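You operate a simulated robot arm through the tools that you are given. There is no shell and no other tool. Be economical: measure what you need, move in short steps, check, and stop when the job is done.

The job below is to be done with a simulated robot arm. You get a single attempt, and the scene is never put back.

## Task
Build the stack on the post: orange bump stop, silver bearing, thrust washer.
Fine: in that order from the foot up, each pushed down home.

The check looks at the end state, three seconds after you hand in, the way a careful person would. Anything else that was tipped, shoved, dropped, spilled or broken makes it a failure.

## Robot
A 7-joint arm with a two-finger parallel gripper, fixed in place. Base frame: the origin is at the foot of the arm, x ahead of it, y to its left, z up; the work surface is at about z = 0.8. Units: m, degrees, N and s.
With the tool pointing down near the work surface it reaches from about 0.3 to 0.7 m from the base axis. Its first joint turns from -66.0 to 66.0 degrees. Payload 1.57 kg.
Tool frame: the origin (TCP) lies between the finger pads and is the grasp point; the fingertips stand 0.03 m ahead of it; z points along the fingers, y is the line along which they close. Largest opening 0.11 m; finger width 0.024, thickness 0.012; the body of the gripper, 0.048 by 0.112 m, starts 0.078 m behind the TCP.
Orientation is told as [roll, pitch, yaw] about the base's x, y, z axes, in that order, counted from this pose: with the fingers straight down and closing along the base's y, the tool's x points along the base's -x, its y along +y and its z along -z.

## Interface
- The arm moves only by the tool nudge_tool. Its argument "motion" is a list of rows, each a list of 6 numbers: the shift along the tool's x, y, z in m, then the turn, a rotation vector about the tool's x, y, z in degrees. In form: [[tx, ty, tz, wx, wy, wz], ...]. A call has 1 to 10 rows; each row is the pose to reach, as a shift and turn from the pose commanded when the call began, along the tool's axes at that moment. "gripper" is the opening, from 0 (shut) to 1 (fully open), set as the call begins (left out, the last holds). Each row takes 0.2 s and may step no farther than 0.05 m and 8.6 degrees from the row before; otherwise, or with a gripper value out of range, the whole call is refused. A pose out of reach is approached as far as the arm can. The call stops where the force on the tool passes 40 N (or 10 N more than at its start, if that is more) or the arm is blocked; 0.2 s more then pass. The fingers move at their own pace (about 0.108 m/s each) and stop on an object; they squeeze with about 24 N. The grip force told is the motor's: it shows also when the fingers shut on nothing. Time passes only in rows, and 0.2 s behind the last, so rows that repeat a pose let the fingers close. It gives the time, the measured TCP pose, the force on the tool (base axes), the opening and the grip force at its end, in the units of the frame above (readings bear some noise), with the torque about the TCP (base axes, N m) and any sound that the robot's microphone picked up, and new pictures: "pictures" is both (left out), scene, wrist or none.
- Cameras (640 x 400 px; columns grow to the right, rows downward): "scene" is fixed at [0.1698, -0.3935, 1.4033]; the picture's right is [0.74, -0.67, 0.00], its down [-0.40, -0.44, -0.81] and it looks along [0.54, 0.60, -0.59] (base axes); focal length 290 px, centre (320, 200). "wrist" rides on the gripper at [0.07, 0.016, -0.141] in the tool frame; the picture's right is [-0.23, 0.97, 0.00], its down [-0.86, -0.20, -0.48] and it looks along [-0.47, -0.11, 0.88] (tool axes); focal length 222 px, centre (320, 200). There is no depth. A picture from a camera that has moved, and an enlarged one, comes with that camera's place and axes in the base frame and with its lens.
- zoom(camera, box): a new picture of the part [left, top, right, bottom] of that camera's present view, enlarged. It takes no simulated time.
- hand_in(): hands the job in; it is judged then, once.

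Work in short steps. Places have to be worked out from the pictures, the camera data and where the tool is seen: move nearer, look again, correct. Check each grasp and each placing, and mend what went wrong. You have 120 turns and 200 pictures in all, those below and enlarged ones among them. Open the gripper and draw the arm clear of the work before you hand the job in, unless the task says otherwise; then end with one line.

The tools are called by a JSON object that holds its "op" and its "data". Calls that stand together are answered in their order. nudge_tool: Moves the arm, as the interface text tells. Its arguments: {"type":"object","properties":{"motion":{"type":"array"},"gripper":{"type":"number"},"pictures":{"type":"string","enum":["both","scene","wrist","none"]}},"required":["motion"]} The other tools are called the same way: zoom (camera, box) takes an enlarged picture of a part of a camera's view; hand_in () hands the job in.

At the start:

```text
time: 0.0
ee_pos: [0.4473, -0.0866, 1.2265]
tool_rot: [0.0, 0.0, 0.1]
ft_force: [1.0, -0.4, 0.7]
wrist_torque: [0.01, 0.02, -0.02]
finger_gap: 0.1101
finger_force: 0.0
```

scene: 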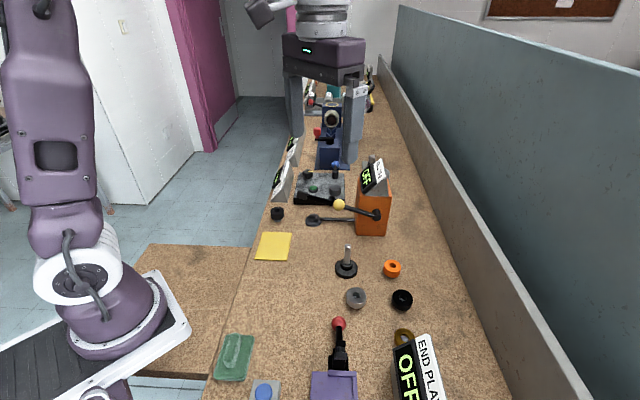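
wrist: 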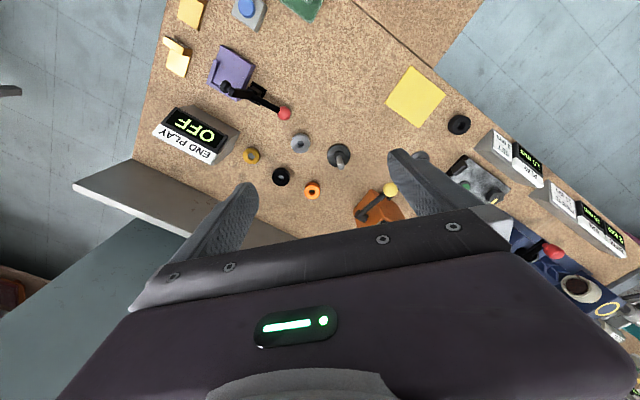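

I'll look closely at the parts first to identify them and measure their positions.

{"op": "zoom", "data": {"camera": "scene", "box": [310, 230, 450, 350]}}

{"op": "zoom", "data": {"camera": "wrist", "box": [220, 110, 420, 235]}}

```text
3.33 times, centred on (380, 290) of scene
camera zoom: at [0.1698, -0.3935, 1.4033], right [0.74, -0.67, 0.0], down [-0.4, -0.44, -0.81], along [0.54, 0.6, -0.59], focal length 967 px, centre (120, -100)
```

zoom: 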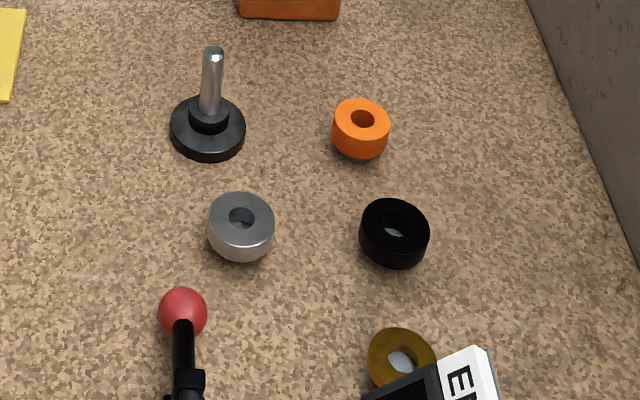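

```text
3.20 times, centred on (320, 172) of wrist
camera zoom: at [0.3786, -0.0706, 1.369], right [0.23, 0.97, 0.0], down [0.86, -0.2, 0.48], along [0.47, -0.11, -0.88], focal length 711 px, centre (320, 288)
```

zoom: 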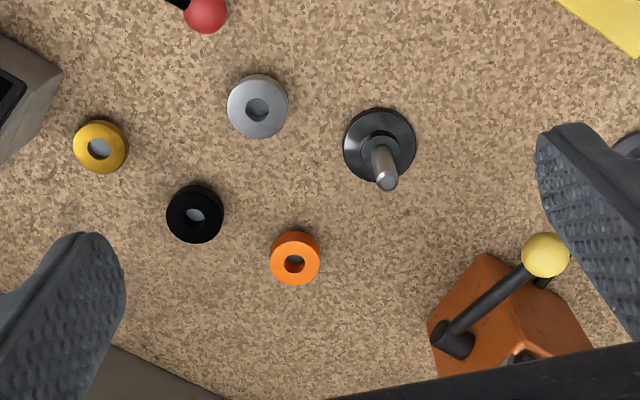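

Judged positions: post (0.560,-0.064, tip z≈0.895), orange (0.635,-0.152), silver (0.504,-0.150), brass washer (0.510,-0.283). The black ring looks like a decoy. I'll move above the orange at moderate height to look again.

{"op": "nudge_tool", "data": {"motion": [[-0.023, -0.008, 0.034, 0, 0, 0], [-0.047, -0.016, 0.069, 0, 0, 0], [-0.07, -0.024, 0.103, 0, 0, 0], [-0.094, -0.032, 0.138, 0, 0, 0], [-0.117, -0.04, 0.172, 0, 0, 0], [-0.141, -0.048, 0.207, 0, 0, 0], [-0.164, -0.056, 0.241, 0, 0, 0], [-0.188, -0.065, 0.2765, 0, 0, 0], [-0.188, -0.065, 0.2765, 0, 0, 0]], "gripper": 1}}

```text
time: 2.0
ee_pos: [0.6374, -0.1506, 0.9508]
tool_rot: [0.0, 0.0, 0.0]
ft_force: [0.5, 0.0, -0.3]
wrist_torque: [0.0, 0.0, -0.01]
finger_gap: 0.1103
finger_force: 0.0
camera wrist: at [0.5687, -0.1349, 1.0925], right [0.23, 0.97, 0.0], down [0.85, -0.2, 0.48], along [0.47, -0.11, -0.88], focal length 222 px, centre (320, 200)
```

scene: 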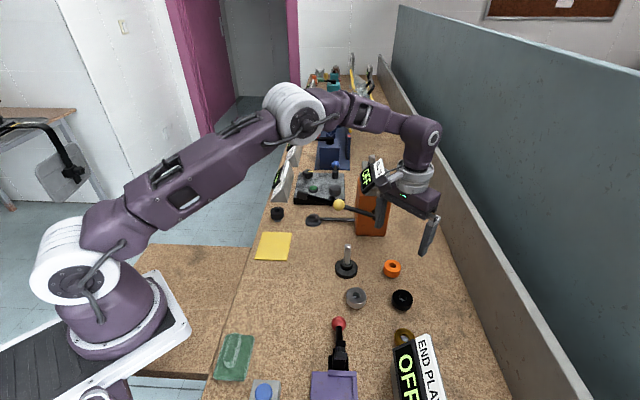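
wrist: 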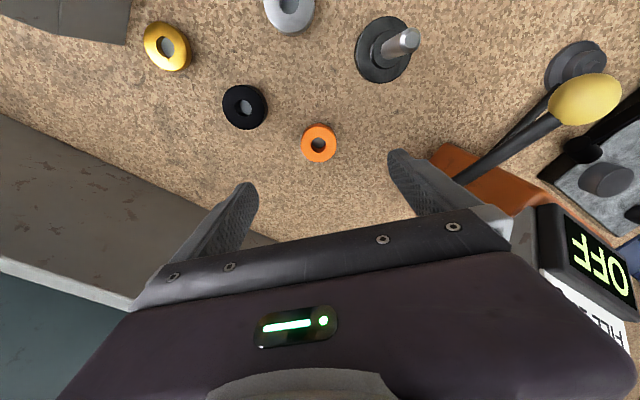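

The tool is at (0.637,-0.151,0.951). I'll enlarge the wrist view to pin down all the parts.

{"op": "zoom", "data": {"camera": "wrist", "box": [200, 0, 440, 180]}}

{"op": "zoom", "data": {"camera": "wrist", "box": [100, 0, 260, 130]}}

```text
2.22 times, centred on (320, 90) of wrist
camera zoom: at [0.5687, -0.1349, 1.0925], right [0.23, 0.97, 0.0], down [0.85, -0.2, 0.48], along [0.47, -0.11, -0.88], focal length 494 px, centre (320, 444)
```

zoom: 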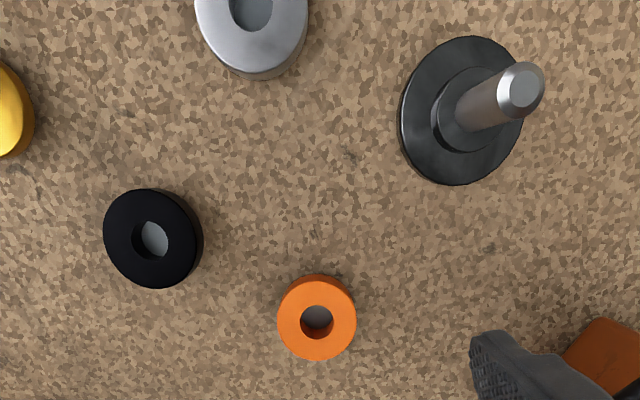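

```text
3.08 times, centred on (180, 65) of wrist
camera zoom: at [0.5687, -0.1349, 1.0925], right [0.23, 0.97, 0.0], down [0.85, -0.2, 0.48], along [0.47, -0.11, -0.88], focal length 684 px, centre (751, 615)
```

zoom: 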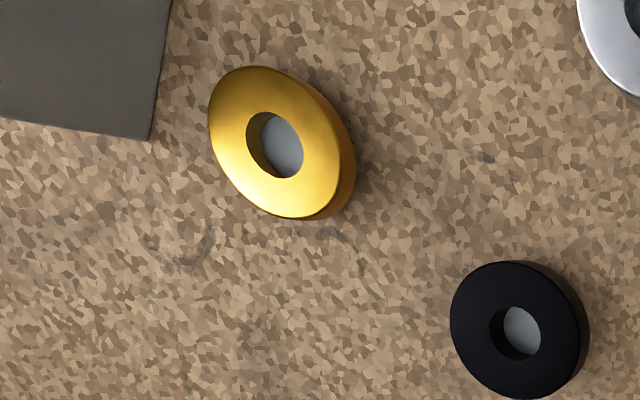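

Orange reads (0.6375,-0.153), about 44 mm wide and 20 mm high. I'll descend around it with small lateral correction.

{"op": "nudge_tool", "data": {"motion": [[0, -0.0026, 0.04, 0, 0, 0], [0, -0.0026, 0.08, 0, 0, 0], [0, -0.0026, 0.115, 0, 0, 0], [0, -0.0026, 0.115, 0, 0, 0]]}}

{"op": "zoom", "data": {"camera": "wrist", "box": [220, 60, 420, 260]}}

```text
time: 3.0
ee_pos: [0.6345, -0.1555, 0.8361]
tool_rot: [0.0, 0.0, 0.0]
ft_force: [0.3, -0.7, 0.2]
wrist_torque: [-0.01, -0.02, -0.03]
finger_gap: 0.11
finger_force: 0.1
camera wrist: at [0.5652, -0.1384, 0.9776], right [0.23, 0.97, 0.0], down [0.86, -0.2, 0.48], along [0.47, -0.11, -0.88], focal length 222 px, centre (320, 200)
```

scene: 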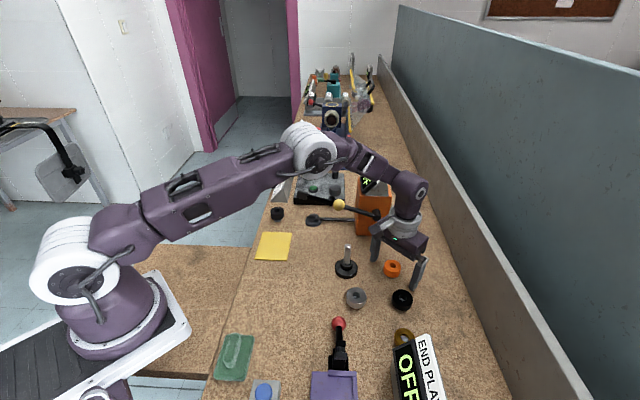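
wrist: 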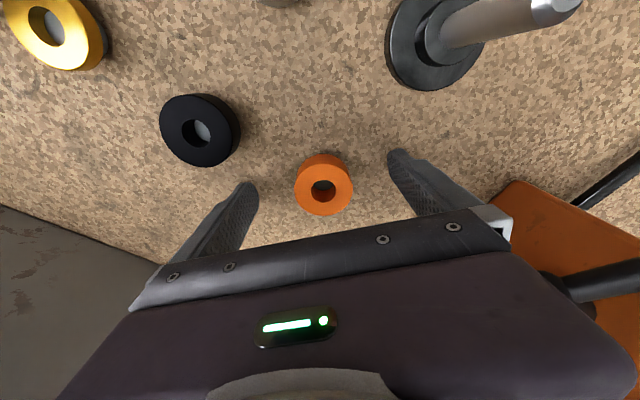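

```text
2.00 times, centred on (320, 160) of wrist
camera zoom: at [0.5652, -0.1384, 0.9776], right [0.23, 0.97, 0.0], down [0.86, -0.2, 0.48], along [0.47, -0.11, -0.88], focal length 444 px, centre (320, 280)
```

zoom: 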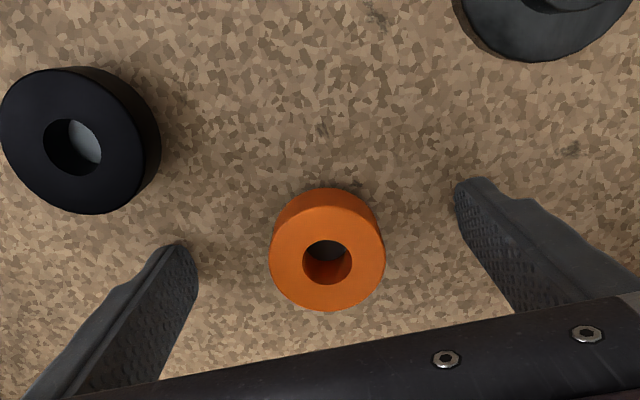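

Orange sits about 4.5 mm farther in +x than the TCP, so I'll recentre and close on it.

{"op": "nudge_tool", "data": {"motion": [[-0.0045, 0.001, 0.001, 0, 0, 0]], "pictures": "none"}}

{"op": "nudge_tool", "data": {"motion": [[0, 0, 0, 0, 0, 0], [0, 0, 0, 0, 0, 0], [0, 0, 0, 0, 0, 0], [0, 0, 0, 0, 0, 0]], "gripper": 0.25, "pictures": "wrist"}}

```text
time: 3.4
ee_pos: [0.6385, -0.1524, 0.8335]
tool_rot: [0.0, 0.0, -0.1]
ft_force: [0.4, -0.6, -0.5]
wrist_torque: [-0.01, 0.01, -0.01]
finger_gap: 0.1101
finger_force: 0.0
```

```text
time: 4.4
ee_pos: [0.6382, -0.1538, 0.8347]
tool_rot: [0.1, -0.1, 0.1]
ft_force: [-0.4, -0.1, -0.1]
wrist_torque: [-0.01, -0.01, -0.02]
finger_gap: 0.0395
finger_force: 24.7
camera wrist: at [0.5702, -0.1371, 0.9771], right [0.23, 0.97, 0.0], down [0.86, -0.2, 0.48], along [0.47, -0.11, -0.88], focal length 222 px, centre (320, 200)
```

wrist: 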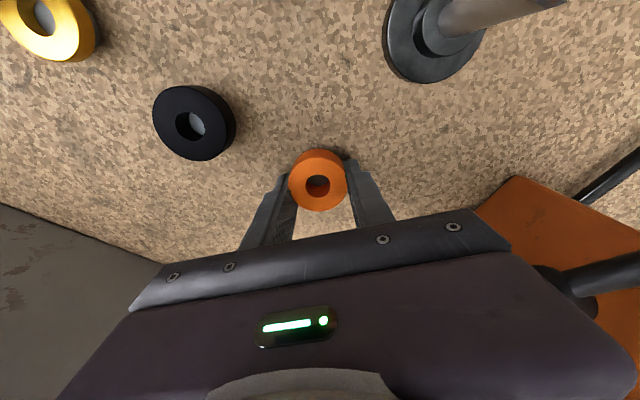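

Gripped at 39.5 mm with full force. Lifting 0.13 m and checking the part's seat in the fingers.

{"op": "nudge_tool", "data": {"motion": [[0, 0, -0.04, 0, 0, 0], [0, 0, -0.085, 0, 0, 0], [0, 0, -0.13, 0, 0, 0], [0, 0, -0.13, 0, 0, 0]], "pictures": "scene"}}

{"op": "zoom", "data": {"camera": "wrist", "box": [240, 110, 400, 230]}}

```text
time: 5.4
ee_pos: [0.6391, -0.153, 0.9649]
tool_rot: [0.0, 0.0, 0.0]
ft_force: [-0.2, 0.3, -0.6]
wrist_torque: [-0.03, 0.0, 0.01]
finger_gap: 0.0398
finger_force: 24.3
```

scene: 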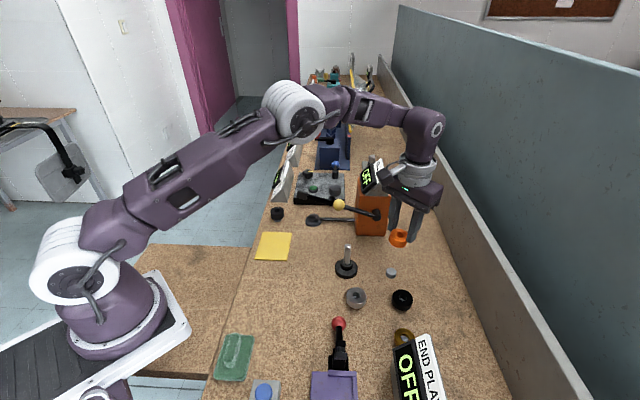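

```text
3.33 times, centred on (320, 170) of wrist
camera zoom: at [0.5706, -0.1358, 1.108], right [0.23, 0.97, 0.0], down [0.86, -0.2, 0.48], along [0.47, -0.11, -0.88], focal length 740 px, centre (320, 300)
```

zoom: 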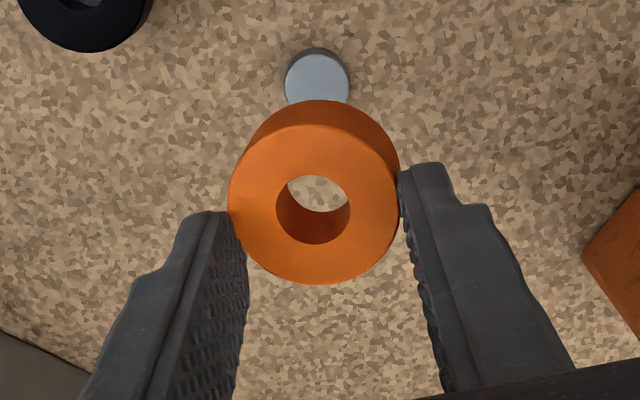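

The ring appears to have slid down in the fingers during the lift (a short locating pin was inside it). I'll check from the scene camera before moving.

{"op": "zoom", "data": {"camera": "scene", "box": [360, 180, 450, 290]}}

```text
3.64 times, centred on (405, 235) of scene
camera zoom: at [0.1698, -0.3935, 1.4033], right [0.74, -0.67, 0.0], down [-0.4, -0.44, -0.81], along [0.54, 0.6, -0.59], focal length 1055 px, centre (11, 73)
```

zoom: 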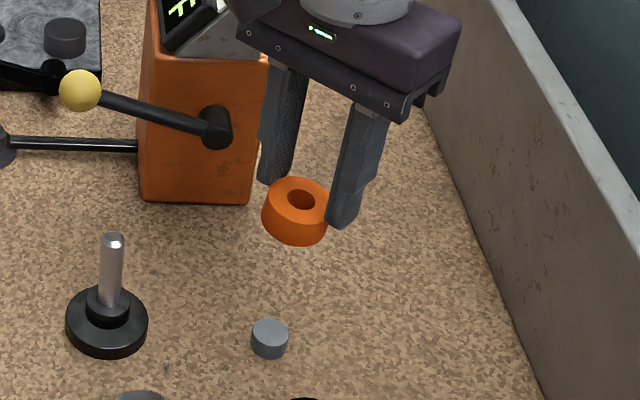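

The ring hangs upright at the fingertips, about 8 mm toward -x of the TCP. It's held, so I'll carry it slowly to a spot above the post and measure alignment there.

{"op": "nudge_tool", "data": {"motion": [[0.006, 0.008, 0, 0, 0, 0], [0.018, 0.023, 0, 0, 0, 0], [0.03, 0.038, 0, 0, 0, 0], [0.042, 0.053, 0, 0, 0, 0], [0.054, 0.068, 0, 0, 0, 0], [0.064, 0.081, 0, 0, 0, 0], [0.071, 0.089, 0, 0, 0, 0], [0.071, 0.089, 0, 0, 0, 0], [0.071, 0.089, 0, 0, 0, 0]], "pictures": "none"}}

{"op": "zoom", "data": {"camera": "wrist", "box": [240, 110, 400, 230]}}

{"op": "zoom", "data": {"camera": "scene", "box": [300, 180, 400, 290]}}

```text
time: 7.4
ee_pos: [0.5684, -0.0642, 0.9635]
tool_rot: [0.0, 0.0, 0.0]
ft_force: [-0.2, -0.1, -1.2]
wrist_torque: [0.01, -0.05, -0.01]
finger_gap: 0.0401
finger_force: 23.8
```

```text
3.33 times, centred on (320, 170) of wrist
camera zoom: at [0.5, -0.0477, 1.1057], right [0.23, 0.97, 0.0], down [0.86, -0.2, 0.48], along [0.47, -0.11, -0.88], focal length 740 px, centre (320, 300)
```

zoom: 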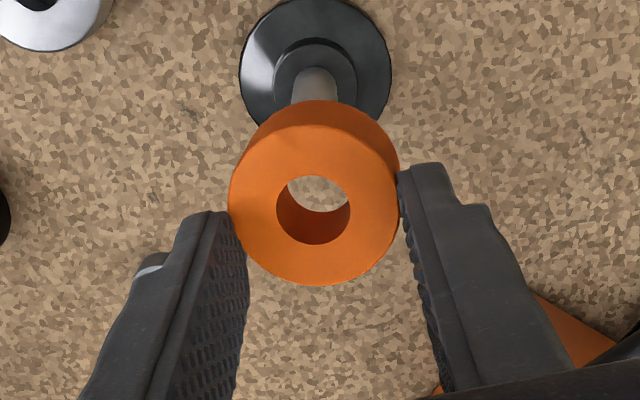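

```text
3.64 times, centred on (350, 235) of scene
camera zoom: at [0.1698, -0.3935, 1.4033], right [0.74, -0.67, 0.0], down [-0.4, -0.44, -0.81], along [0.54, 0.6, -0.59], focal length 1055 px, centre (211, 73)
```

zoom: 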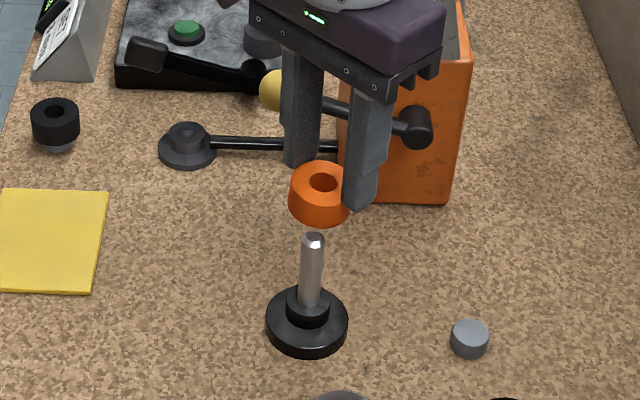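

Ring is stable; both views agree the post axis is ~4 mm further toward -x than the ring, with y aligned. Shift and lower to just above the tip.

{"op": "nudge_tool", "data": {"motion": [[0.004, 0, 0.01, 0, 0, 0], [0.004, 0, 0.022, 0, 0, 0], [0.004, 0, 0.022, 0, 0, 0]], "pictures": "none"}}

{"op": "zoom", "data": {"camera": "wrist", "box": [260, 120, 380, 210]}}

{"op": "zoom", "data": {"camera": "scene", "box": [320, 215, 380, 285]}}

```text
time: 8.2
ee_pos: [0.5653, -0.0635, 0.9414]
tool_rot: [0.1, 0.0, 0.0]
ft_force: [0.0, 0.4, -1.0]
wrist_torque: [0.01, -0.03, 0.02]
finger_gap: 0.0399
finger_force: 24.0
```

```text
4.44 times, centred on (320, 165) of wrist
camera zoom: at [0.496, -0.0468, 1.0836], right [0.23, 0.97, 0.0], down [0.86, -0.2, 0.48], along [0.47, -0.11, -0.88], focal length 987 px, centre (320, 356)
```

zoom: 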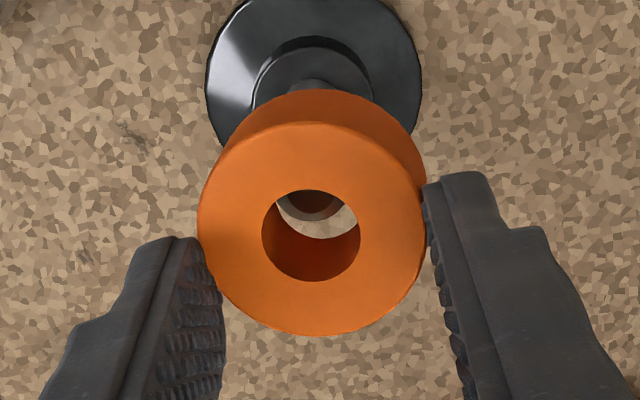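

```text
5.71 times, centred on (350, 250) of scene
camera zoom: at [0.1698, -0.3935, 1.4033], right [0.74, -0.67, 0.0], down [-0.4, -0.44, -0.81], along [0.54, 0.6, -0.59], focal length 1657 px, centre (149, -86)
```

zoom: 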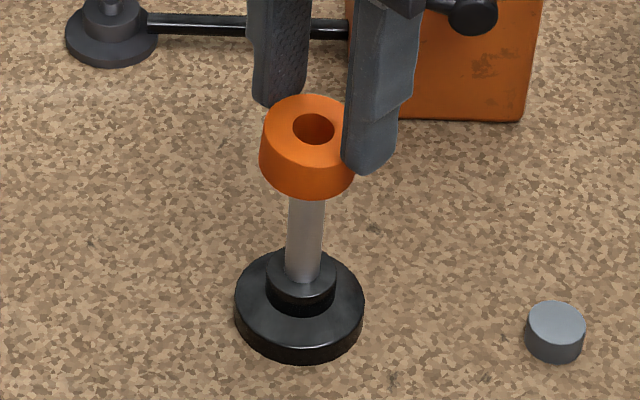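

Through the hole the post tip's edge is where an aligned post should be. Descend in small steps watching the force.

{"op": "nudge_tool", "data": {"motion": [[0, 0, 0.006, 0, 0, 0], [0, 0, 0.012, 0, 0, 0], [0, 0, 0.018, 0, 0, 0], [0, 0, 0.024, 0, 0, 0]], "pictures": "none"}}

{"op": "zoom", "data": {"camera": "scene", "box": [320, 215, 380, 285]}}

{"op": "zoom", "data": {"camera": "wrist", "box": [260, 120, 380, 210]}}

```text
time: 9.2
ee_pos: [0.5638, -0.0635, 0.9191]
tool_rot: [0.0, 0.1, 0.0]
ft_force: [-1.1, -3.0, 2.5]
wrist_torque: [-0.14, 0.05, 0.07]
finger_gap: 0.0398
finger_force: 24.2
```

```text
5.71 times, centred on (350, 250) of scene
camera zoom: at [0.1697, -0.3936, 1.4033], right [0.74, -0.67, 0.0], down [-0.4, -0.44, -0.81], along [0.54, 0.6, -0.59], focal length 1657 px, centre (149, -86)
```

zoom: 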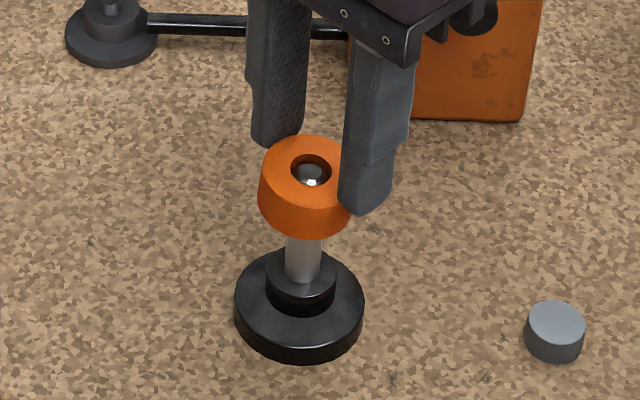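

```text
4.44 times, centred on (320, 165) of wrist
camera zoom: at [0.4957, -0.0476, 1.0606], right [0.23, 0.97, 0.0], down [0.86, -0.2, 0.48], along [0.47, -0.11, -0.88], focal length 987 px, centre (320, 356)
```

zoom: 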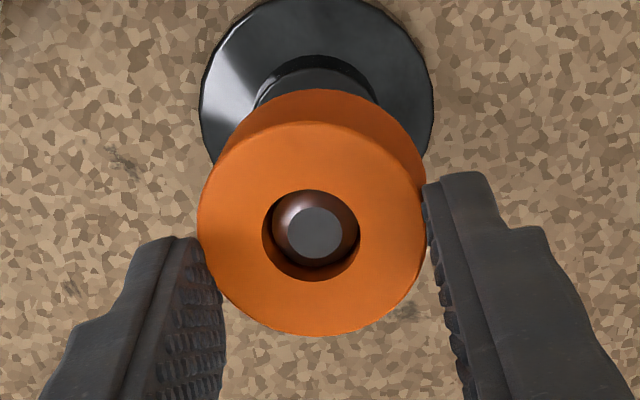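

The post is inside the hole with only light force. Continue lowering to the shoulder.

{"op": "nudge_tool", "data": {"motion": [[0, 0, 0.008, 0, 0, 0], [0, 0, 0.016, 0, 0, 0], [0, 0, 0.024, 0, 0, 0], [0, 0, 0.032, 0, 0, 0], [0, 0, 0.04, 0, 0, 0], [0, 0, 0.046, 0, 0, 0]], "pictures": "none"}}

{"op": "zoom", "data": {"camera": "scene", "box": [320, 215, 380, 285]}}

```text
time: 10.6
ee_pos: [0.5649, -0.065, 0.8735]
tool_rot: [0.1, -0.3, 0.1]
ft_force: [-4.4, 2.7, 24.3]
wrist_torque: [0.12, 0.29, -0.03]
finger_gap: 0.0394
finger_force: 24.0
```

```text
5.71 times, centred on (350, 250) of scene
camera zoom: at [0.1692, -0.3934, 1.4035], right [0.74, -0.67, 0.0], down [-0.4, -0.44, -0.81], along [0.54, 0.6, -0.59], focal length 1657 px, centre (149, -86)
```

zoom: 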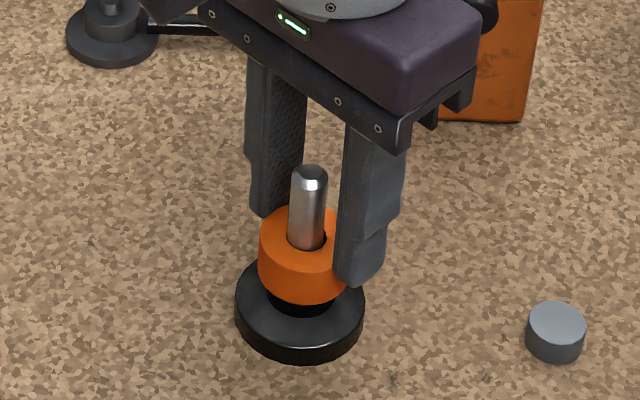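

24 N upward at the depth where the ring's bottom meets the collar top: seated. Release and rise straight up.

{"op": "nudge_tool", "data": {"motion": [[0, 0, -0.001, 0, 0, 0], [0, 0, -0.001, 0, 0, 0], [0, 0, -0.001, 0, 0, 0]], "gripper": 0.7, "pictures": "none"}}

{"op": "nudge_tool", "data": {"motion": [[0, 0, -0.02, 0, 0, 0], [0, 0, -0.05, 0, 0, 0], [0, 0, -0.09, 0, 0, 0], [0, 0, -0.09, 0, 0, 0]], "pictures": "wrist"}}

{"op": "zoom", "data": {"camera": "scene", "box": [320, 215, 380, 285]}}

```text
time: 11.4
ee_pos: [0.564, -0.0646, 0.8739]
tool_rot: [0.0, 0.0, 0.0]
ft_force: [-0.3, 0.3, -0.8]
wrist_torque: [0.0, 0.03, -0.02]
finger_gap: 0.0767
finger_force: 0.1
```

```text
time: 12.4
ee_pos: [0.5649, -0.0626, 0.961]
tool_rot: [0.1, 0.1, 0.0]
ft_force: [-0.9, 0.4, 0.2]
wrist_torque: [0.01, 0.02, 0.0]
finger_gap: 0.0771
finger_force: 0.1
camera wrist: at [0.496, -0.048, 1.1045], right [0.23, 0.97, 0.0], down [0.86, -0.2, 0.48], along [0.47, -0.11, -0.88], focal length 222 px, centre (320, 200)
```

wrist: 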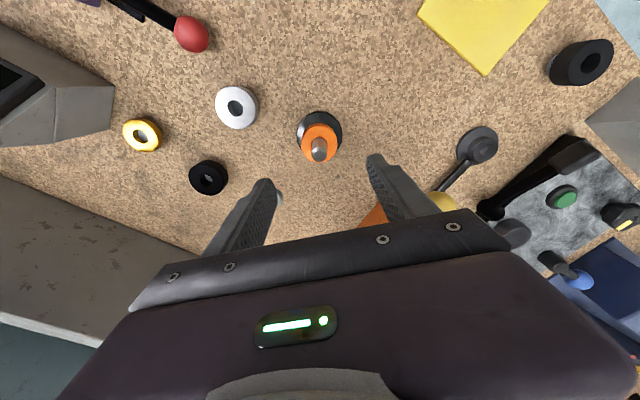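

```text
5.71 times, centred on (350, 250) of scene
camera zoom: at [0.1698, -0.3935, 1.4033], right [0.74, -0.67, 0.0], down [-0.4, -0.44, -0.81], along [0.54, 0.6, -0.59], focal length 1657 px, centre (149, -86)
```

zoom: 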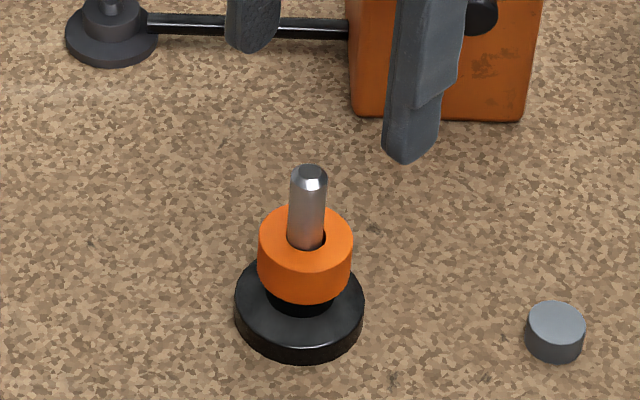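

Orange is seated on the collar. Next the silver bearing: move laterally above (0.504,-0.150), then down a little to look.

{"op": "nudge_tool", "data": {"motion": [[0.015, -0.022, 0, 0, 0, 0], [0.031, -0.044, 0, 0, 0, 0], [0.046, -0.066, 0, 0, 0, 0], [0.061, -0.087, 0, 0, 0, 0], [0.061, -0.087, 0.03, 0, 0, 0], [0.061, -0.087, 0.06, 0, 0, 0], [0.061, -0.087, 0.06, 0, 0, 0]], "gripper": 0.8, "pictures": "scene"}}

{"op": "zoom", "data": {"camera": "wrist", "box": [220, 80, 420, 240]}}

```text
time: 14.0
ee_pos: [0.5055, -0.1498, 0.9031]
tool_rot: [0.1, 0.1, 0.1]
ft_force: [-1.0, 0.9, -0.4]
wrist_torque: [-0.01, 0.02, -0.01]
finger_gap: 0.088
finger_force: 0.0
```

scene: 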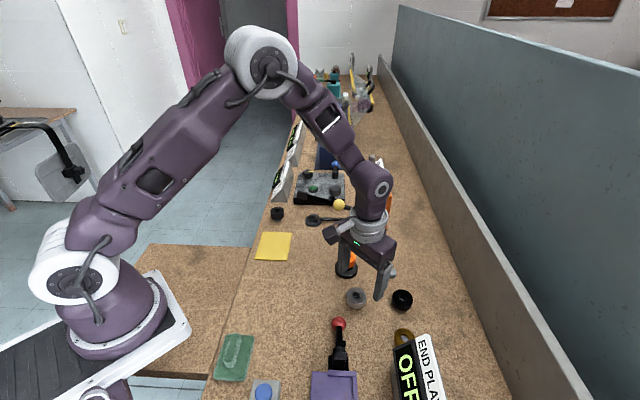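

```text
2.50 times, centred on (320, 160) of wrist
camera zoom: at [0.4366, -0.1352, 1.045], right [0.23, 0.97, 0.0], down [0.86, -0.2, 0.48], along [0.47, -0.11, -0.88], focal length 555 px, centre (320, 300)
```

zoom: 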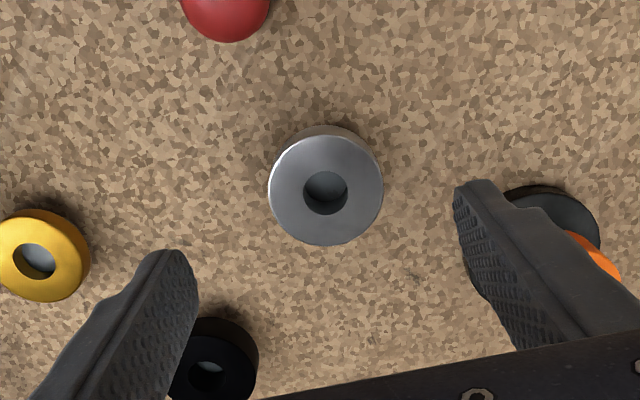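

Silver is centred in x and ~2 mm in +y; about 48 mm wide, 21 mm high. Descend around it and look again.

{"op": "nudge_tool", "data": {"motion": [[0, 0.002, 0.025, 0, 0, 0], [0, 0.002, 0.05, 0, 0, 0], [0, 0.002, 0.07, 0, 0, 0], [0, 0.002, 0.07, 0, 0, 0]], "pictures": "none"}}

{"op": "zoom", "data": {"camera": "wrist", "box": [220, 80, 420, 240]}}

```text
time: 15.0
ee_pos: [0.5052, -0.1481, 0.8323]
tool_rot: [0.0, 0.0, 0.0]
ft_force: [-0.2, 0.0, -0.7]
wrist_torque: [0.02, -0.01, 0.02]
finger_gap: 0.0879
finger_force: 0.0
```

```text
2.50 times, centred on (320, 160) of wrist
camera zoom: at [0.4357, -0.1328, 0.9753], right [0.23, 0.97, 0.0], down [0.86, -0.2, 0.48], along [0.47, -0.11, -0.88], focal length 555 px, centre (320, 300)
```

zoom: 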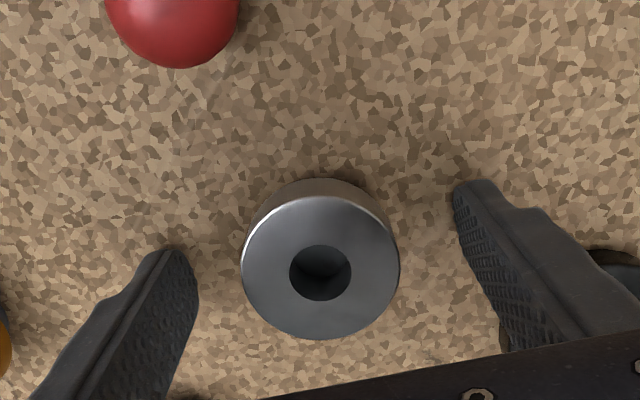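

Centred. Close on the bearing, then inspect before lifting.

{"op": "nudge_tool", "data": {"motion": [[0, 0, 0, 0, 0, 0], [0, 0, 0, 0, 0, 0], [0, 0, 0, 0, 0, 0], [0, 0, 0, 0, 0, 0]], "gripper": 0.2, "pictures": "none"}}

{"op": "zoom", "data": {"camera": "wrist", "box": [220, 80, 420, 240]}}

{"op": "nudge_tool", "data": {"motion": [[0, 0, -0.006, 0, 0, 0], [0, 0, -0.015, 0, 0, 0], [0, 0, -0.03, 0, 0, 0], [0, 0, -0.05, 0, 0, 0], [0, 0, -0.07, 0, 0, 0], [0, 0, -0.09, 0, 0, 0], [0, 0, -0.11, 0, 0, 0], [0, 0, -0.12, 0, 0, 0], [0, 0, -0.13, 0, 0, 0]], "pictures": "scene"}}

{"op": "zoom", "data": {"camera": "wrist", "box": [220, 80, 420, 240]}}

```text
time: 16.0
ee_pos: [0.5038, -0.1492, 0.8333]
tool_rot: [-0.1, 0.0, 0.0]
ft_force: [0.6, 0.0, 0.5]
wrist_torque: [0.01, -0.01, 0.0]
finger_gap: 0.044
finger_force: 24.2
```

```text
2.50 times, centred on (320, 160) of wrist
camera zoom: at [0.4356, -0.1328, 0.9754], right [0.23, 0.97, 0.0], down [0.86, -0.2, 0.48], along [0.47, -0.11, -0.88], focal length 555 px, centre (320, 300)
```

zoom: 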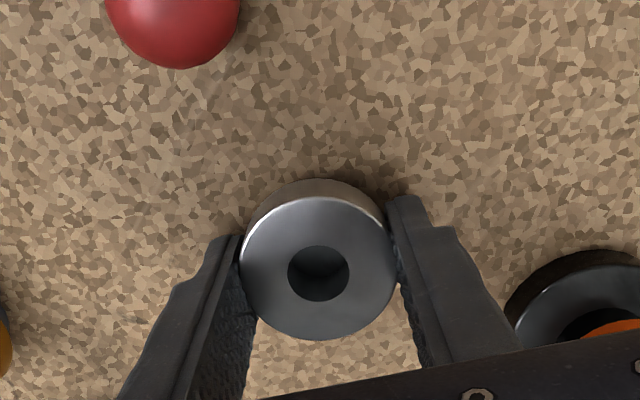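

```text
time: 18.0
ee_pos: [0.5043, -0.1479, 0.9625]
tool_rot: [0.0, 0.1, 0.0]
ft_force: [0.2, -0.1, -1.1]
wrist_torque: [-0.03, 0.02, -0.03]
finger_gap: 0.0438
finger_force: 24.3
```

scene: 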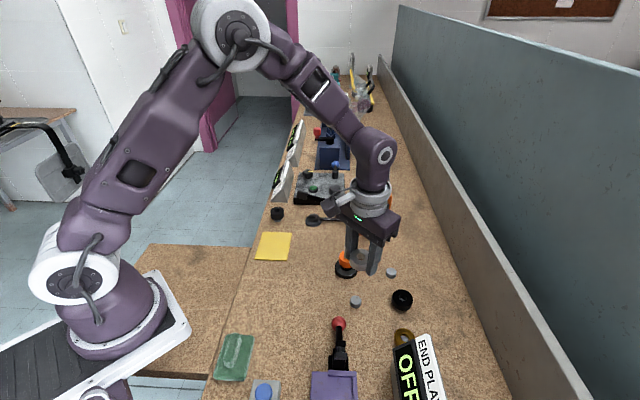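

```text
2.50 times, centred on (320, 160) of wrist
camera zoom: at [0.4356, -0.1323, 1.1045], right [0.23, 0.97, 0.0], down [0.86, -0.2, 0.48], along [0.47, -0.11, -0.88], focal length 555 px, centre (320, 300)
```

zoom: 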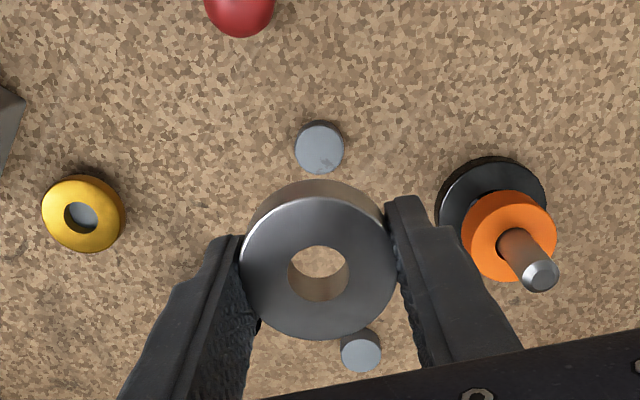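

Firm grip at 43.8 mm, no slip. (The parts stood on little pedestals, so this ring sits higher in the fingers.) Carry it to above the post.

{"op": "nudge_tool", "data": {"motion": [[-0.007, 0.01, 0, 0, 0, 0], [-0.019, 0.029, 0, 0, 0, 0], [-0.031, 0.047, 0, 0, 0, 0], [-0.043, 0.065, 0, 0, 0, 0], [-0.052, 0.078, 0, 0, 0, 0], [-0.0567, 0.0853, 0, 0, 0, 0], [-0.0567, 0.0853, 0, 0, 0, 0], [-0.0567, 0.0853, 0, 0, 0, 0]], "pictures": "none"}}

{"op": "zoom", "data": {"camera": "wrist", "box": [260, 120, 380, 210]}}

{"op": "zoom", "data": {"camera": "scene", "box": [320, 205, 380, 275]}}

```text
time: 19.8
ee_pos: [0.5605, -0.0643, 0.9647]
tool_rot: [0.0, -0.1, 0.0]
ft_force: [0.6, -0.1, -1.5]
wrist_torque: [0.02, 0.02, 0.01]
finger_gap: 0.044
finger_force: 24.4
```

```text
4.44 times, centred on (320, 165) of wrist
camera zoom: at [0.4916, -0.0481, 1.1068], right [0.23, 0.97, 0.0], down [0.86, -0.2, 0.48], along [0.47, -0.11, -0.88], focal length 987 px, centre (320, 356)
```

zoom: 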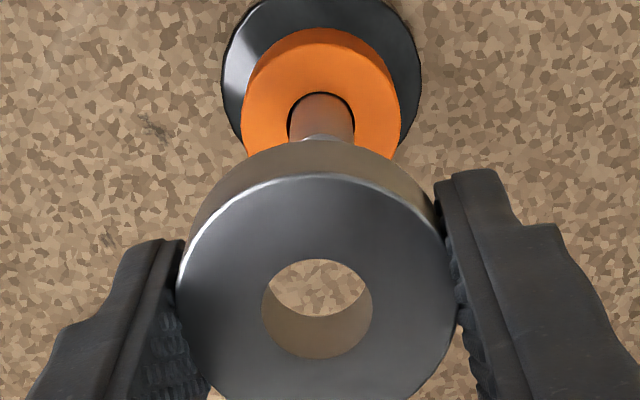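

```text
5.71 times, centred on (350, 240) of scene
camera zoom: at [0.1698, -0.3935, 1.4033], right [0.74, -0.67, 0.0], down [-0.4, -0.44, -0.81], along [0.54, 0.6, -0.59], focal length 1657 px, centre (149, -29)
```

zoom: 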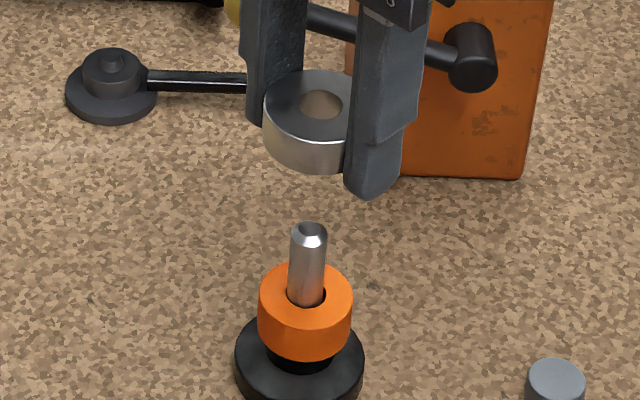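

Scene and wrist views put silver over the post within about 1 mm. Lower to just above the tip and look through the hole.

{"op": "nudge_tool", "data": {"motion": [[0, 0, 0.015, 0, 0, 0], [0, 0, 0.03, 0, 0, 0], [0, 0, 0.042, 0, 0, 0], [0, 0, 0.048, 0, 0, 0], [0, 0, 0.048, 0, 0, 0]], "pictures": "none"}}

{"op": "zoom", "data": {"camera": "wrist", "box": [260, 120, 380, 210]}}

{"op": "zoom", "data": {"camera": "scene", "box": [320, 205, 380, 275]}}

```text
time: 21.0
ee_pos: [0.5603, -0.0638, 0.9156]
tool_rot: [0.1, 0.0, -0.1]
ft_force: [-0.1, -0.8, -1.9]
wrist_torque: [0.01, -0.04, 0.03]
finger_gap: 0.0439
finger_force: 24.3
```

```text
4.44 times, centred on (320, 165) of wrist
camera zoom: at [0.4915, -0.0479, 1.0576], right [0.23, 0.97, 0.0], down [0.86, -0.2, 0.48], along [0.47, -0.11, -0.88], focal length 987 px, centre (320, 356)
```

zoom: 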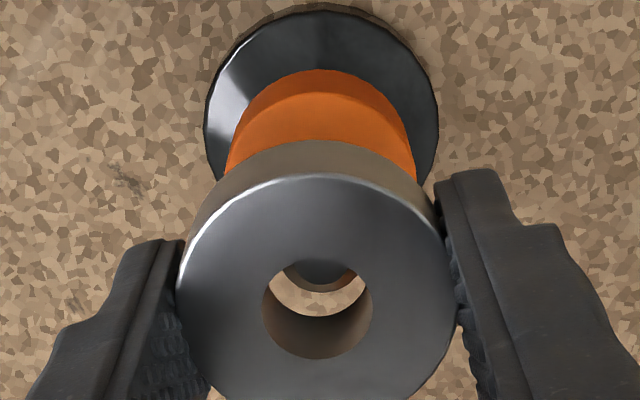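

```text
5.71 times, centred on (350, 240) of scene
camera zoom: at [0.1698, -0.3935, 1.4033], right [0.74, -0.67, 0.0], down [-0.4, -0.44, -0.81], along [0.54, 0.6, -0.59], focal length 1657 px, centre (149, -29)
```

zoom: 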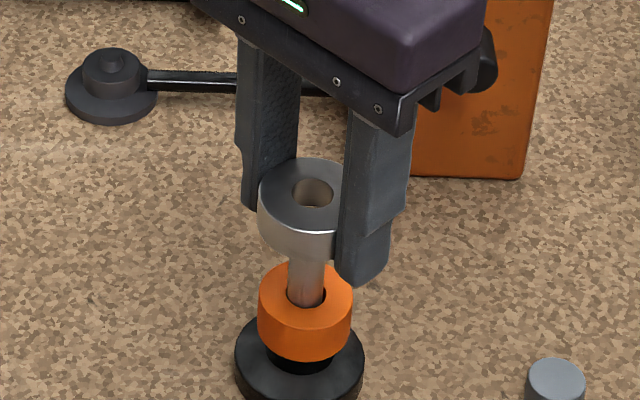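

The tip edge shows centred within the hole. Descend in small steps.

{"op": "nudge_tool", "data": {"motion": [[0, 0, 0.005, 0, 0, 0], [0, 0, 0.01, 0, 0, 0], [0, 0, 0.015, 0, 0, 0], [0, 0, 0.02, 0, 0, 0], [0, 0, 0.025, 0, 0, 0]], "pictures": "none"}}

{"op": "zoom", "data": {"camera": "wrist", "box": [260, 120, 380, 210]}}

{"op": "zoom", "data": {"camera": "scene", "box": [320, 205, 380, 275]}}

```text
time: 22.2
ee_pos: [0.5615, -0.0638, 0.8899]
tool_rot: [0.0, -0.1, 0.0]
ft_force: [1.6, 0.3, -0.6]
wrist_torque: [0.0, 0.01, 0.02]
finger_gap: 0.044
finger_force: 24.0
```

```text
4.44 times, centred on (320, 165) of wrist
camera zoom: at [0.4921, -0.0478, 1.0319], right [0.23, 0.97, 0.0], down [0.86, -0.2, 0.48], along [0.47, -0.11, -0.88], focal length 987 px, centre (320, 356)
```

zoom: 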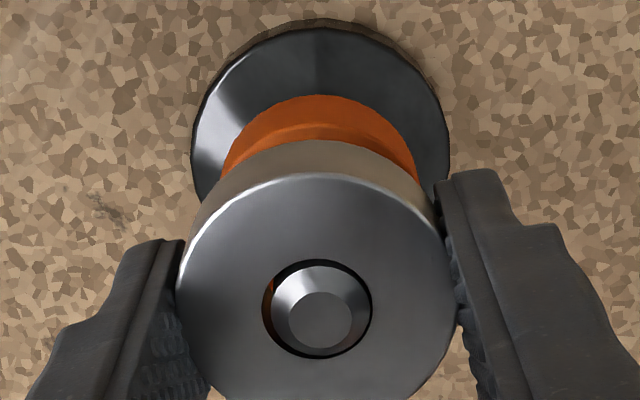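

```text
5.71 times, centred on (350, 240) of scene
camera zoom: at [0.1698, -0.3935, 1.4033], right [0.74, -0.67, 0.0], down [-0.4, -0.44, -0.81], along [0.54, 0.6, -0.59], focal length 1657 px, centre (149, -29)
```

zoom: 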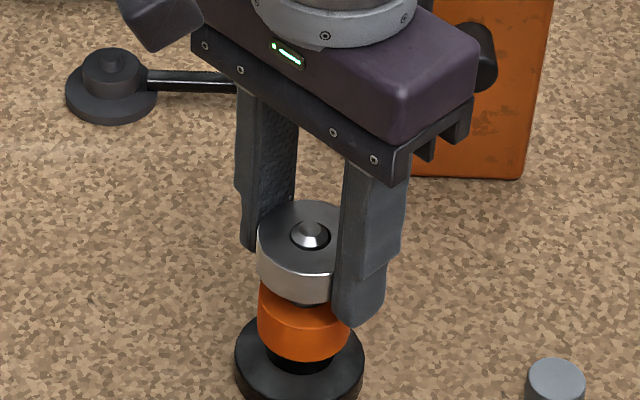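

Threaded with good centring and no side force. Continue down until it meets the orange stop.

{"op": "nudge_tool", "data": {"motion": [[0, 0.0005, 0.005, 0, 0, 0], [0, 0.0005, 0.01, 0, 0, 0], [0, 0.0005, 0.015, 0, 0, 0], [0, 0.0005, 0.02, 0, 0, 0], [0, 0.0005, 0.024, 0, 0, 0]], "pictures": "none"}}

{"op": "zoom", "data": {"camera": "scene", "box": [320, 205, 380, 275]}}

```text
time: 23.4
ee_pos: [0.5613, -0.0632, 0.8677]
tool_rot: [-0.1, -0.2, 0.1]
ft_force: [-1.8, -0.8, 27.8]
wrist_torque: [0.05, 0.15, -0.04]
finger_gap: 0.044
finger_force: 24.3
```

```text
5.71 times, centred on (350, 240) of scene
camera zoom: at [0.1693, -0.3935, 1.4034], right [0.74, -0.67, 0.0], down [-0.4, -0.44, -0.81], along [0.54, 0.6, -0.59], focal length 1657 px, centre (149, -29)
```

zoom: 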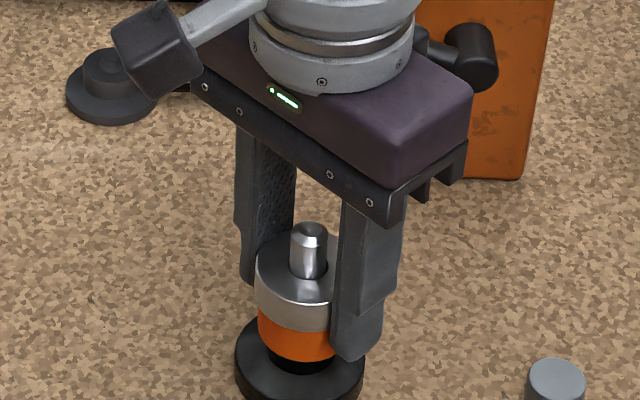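

Seated on the orange with 28 N. Release and rise straight up.

{"op": "nudge_tool", "data": {"motion": [[0, 0, -0.0005, 0, 0, 0], [0, 0, -0.0005, 0, 0, 0], [0, 0, -0.0005, 0, 0, 0]], "gripper": 0.7, "pictures": "none"}}

{"op": "nudge_tool", "data": {"motion": [[0, 0, -0.02, 0, 0, 0], [0, 0, -0.05, 0, 0, 0], [0, 0, -0.09, 0, 0, 0], [0, 0, -0.11, 0, 0, 0], [0, 0, -0.11, 0, 0, 0]], "pictures": "wrist"}}

{"op": "zoom", "data": {"camera": "scene", "box": [320, 205, 380, 275]}}

{"op": "zoom", "data": {"camera": "scene", "box": [370, 270, 470, 380]}}

```text
time: 24.2
ee_pos: [0.56, -0.0652, 0.8659]
tool_rot: [0.1, 0.0, 0.0]
ft_force: [0.5, 0.2, 0.4]
wrist_torque: [0.03, -0.01, -0.01]
finger_gap: 0.0771
finger_force: 0.1
```

```text
time: 25.4
ee_pos: [0.5588, -0.0632, 0.9749]
tool_rot: [-0.1, 0.0, -0.1]
ft_force: [-0.7, -0.4, -1.3]
wrist_torque: [-0.01, -0.02, 0.04]
finger_gap: 0.0771
finger_force: 0.1
camera wrist: at [0.4907, -0.0478, 1.1174], right [0.23, 0.97, 0.0], down [0.86, -0.2, 0.48], along [0.47, -0.11, -0.88], focal length 222 px, centre (320, 200)
```

wrist: 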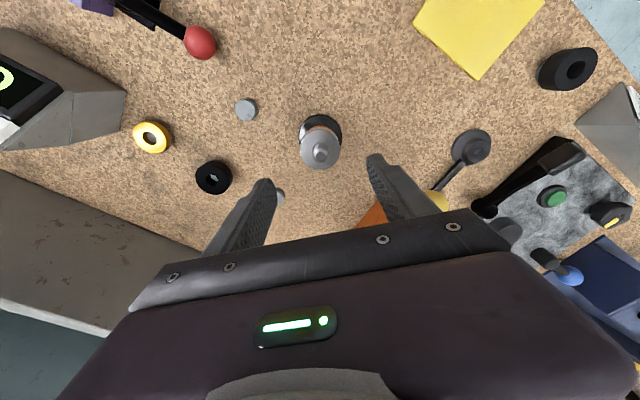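

```text
5.71 times, centred on (350, 240) of scene
camera zoom: at [0.1698, -0.3935, 1.4033], right [0.74, -0.67, 0.0], down [-0.4, -0.44, -0.81], along [0.54, 0.6, -0.59], focal length 1657 px, centre (149, -29)
```

zoom: 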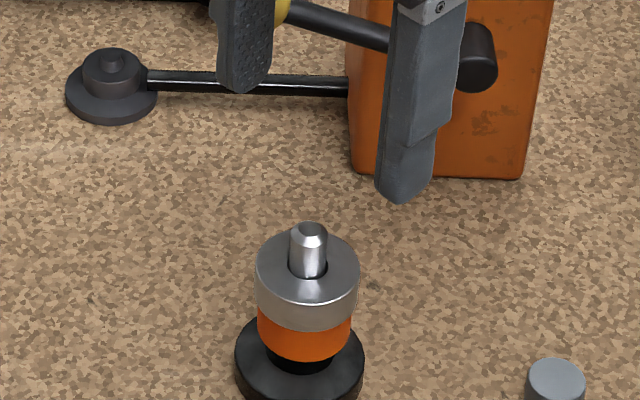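

```text
3.64 times, centred on (420, 325) of scene
camera zoom: at [0.1698, -0.3935, 1.4033], right [0.74, -0.67, 0.0], down [-0.4, -0.44, -0.81], along [0.54, 0.6, -0.59], focal length 1055 px, centre (-44, -254)
```

zoom: 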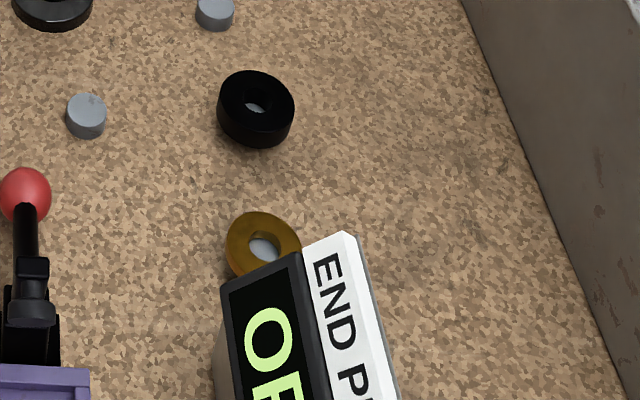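

Silver is home with ~3 cm of post free. Now go above the brass washer, staying high to clear the sign.

{"op": "nudge_tool", "data": {"motion": [[0.008, -0.035, 0, 0, 0, 0], [0.017, -0.07, 0, 0, 0, 0], [0.025, -0.105, 0, 0, 0, 0], [0.034, -0.14, 0, 0, 0, 0], [0.042, -0.175, 0, 0, 0, 0], [0.051, -0.212, 0, 0, 0, 0], [0.051, -0.212, 0, 0, 0, 0]], "pictures": "scene"}}

{"op": "zoom", "data": {"camera": "wrist", "box": [200, 50, 440, 230]}}

```text
time: 27.0
ee_pos: [0.5086, -0.276, 0.9762]
tool_rot: [0.1, 0.0, 0.1]
ft_force: [0.4, -0.1, 0.1]
wrist_torque: [-0.02, 0.01, -0.02]
finger_gap: 0.0771
finger_force: 0.0
```

scene: 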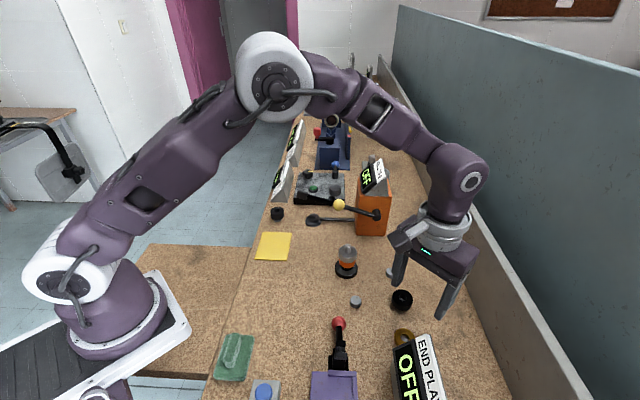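

```text
2.22 times, centred on (320, 140) of wrist
camera zoom: at [0.4399, -0.2604, 1.1193], right [0.23, 0.97, 0.0], down [0.86, -0.2, 0.48], along [0.47, -0.11, -0.88], focal length 494 px, centre (320, 333)
```

zoom: 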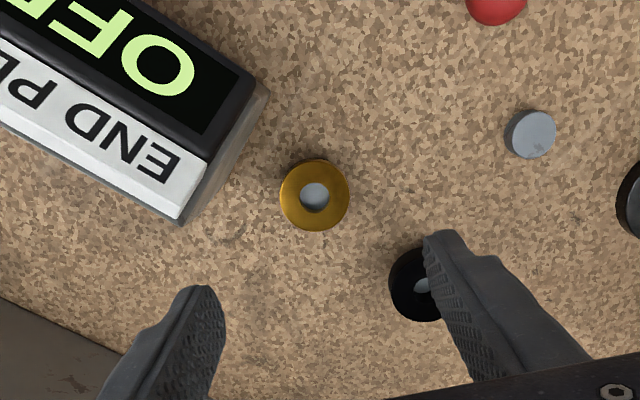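

Washer is ~2 mm -x and ~3.6 mm -y of the TCP. The sign's ridge stands about 0.92 high but 2+ cm clear of the hand; descend partway and check.

{"op": "nudge_tool", "data": {"motion": [[0.0015, -0.0036, 0.03, 0, 0, 0], [0.0015, -0.0036, 0.06, 0, 0, 0], [0.0015, -0.0036, 0.09, 0, 0, 0], [0.0015, -0.0036, 0.09, 0, 0, 0]], "pictures": "scene"}}

{"op": "zoom", "data": {"camera": "wrist", "box": [200, 50, 440, 230]}}

{"op": "zoom", "data": {"camera": "scene", "box": [350, 250, 490, 390]}}

```text
time: 28.0
ee_pos: [0.5065, -0.277, 0.8877]
tool_rot: [0.0, -0.1, 0.0]
ft_force: [0.1, -0.7, 1.4]
wrist_torque: [0.01, 0.01, -0.03]
finger_gap: 0.0774
finger_force: 0.0
```

scene: 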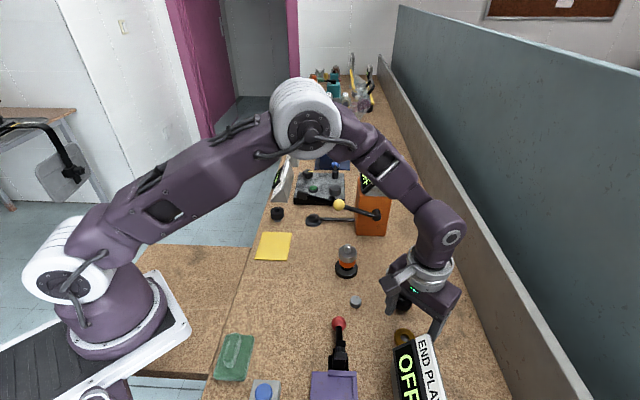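

```text
2.22 times, centred on (320, 140) of wrist
camera zoom: at [0.4382, -0.2617, 1.0298], right [0.23, 0.97, 0.0], down [0.86, -0.2, 0.48], along [0.47, -0.11, -0.88], focal length 494 px, centre (320, 333)
```

zoom: 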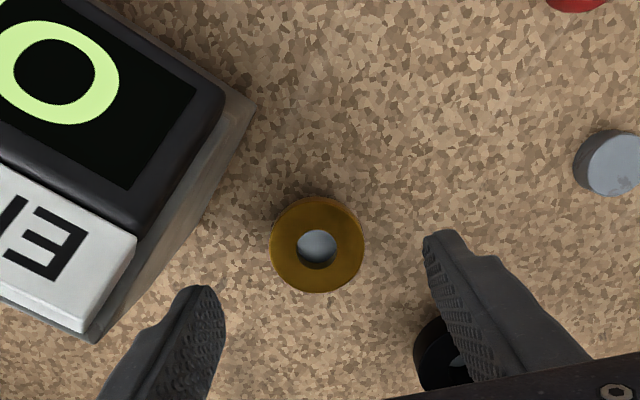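

```text
2.86 times, centred on (420, 320) of scene
camera zoom: at [0.1698, -0.3935, 1.4033], right [0.74, -0.67, 0.0], down [-0.4, -0.44, -0.81], along [0.54, 0.6, -0.59], focal length 829 px, centre (34, -143)
```

zoom: 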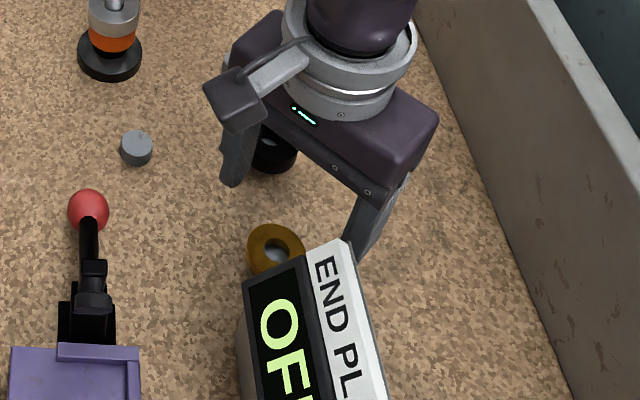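

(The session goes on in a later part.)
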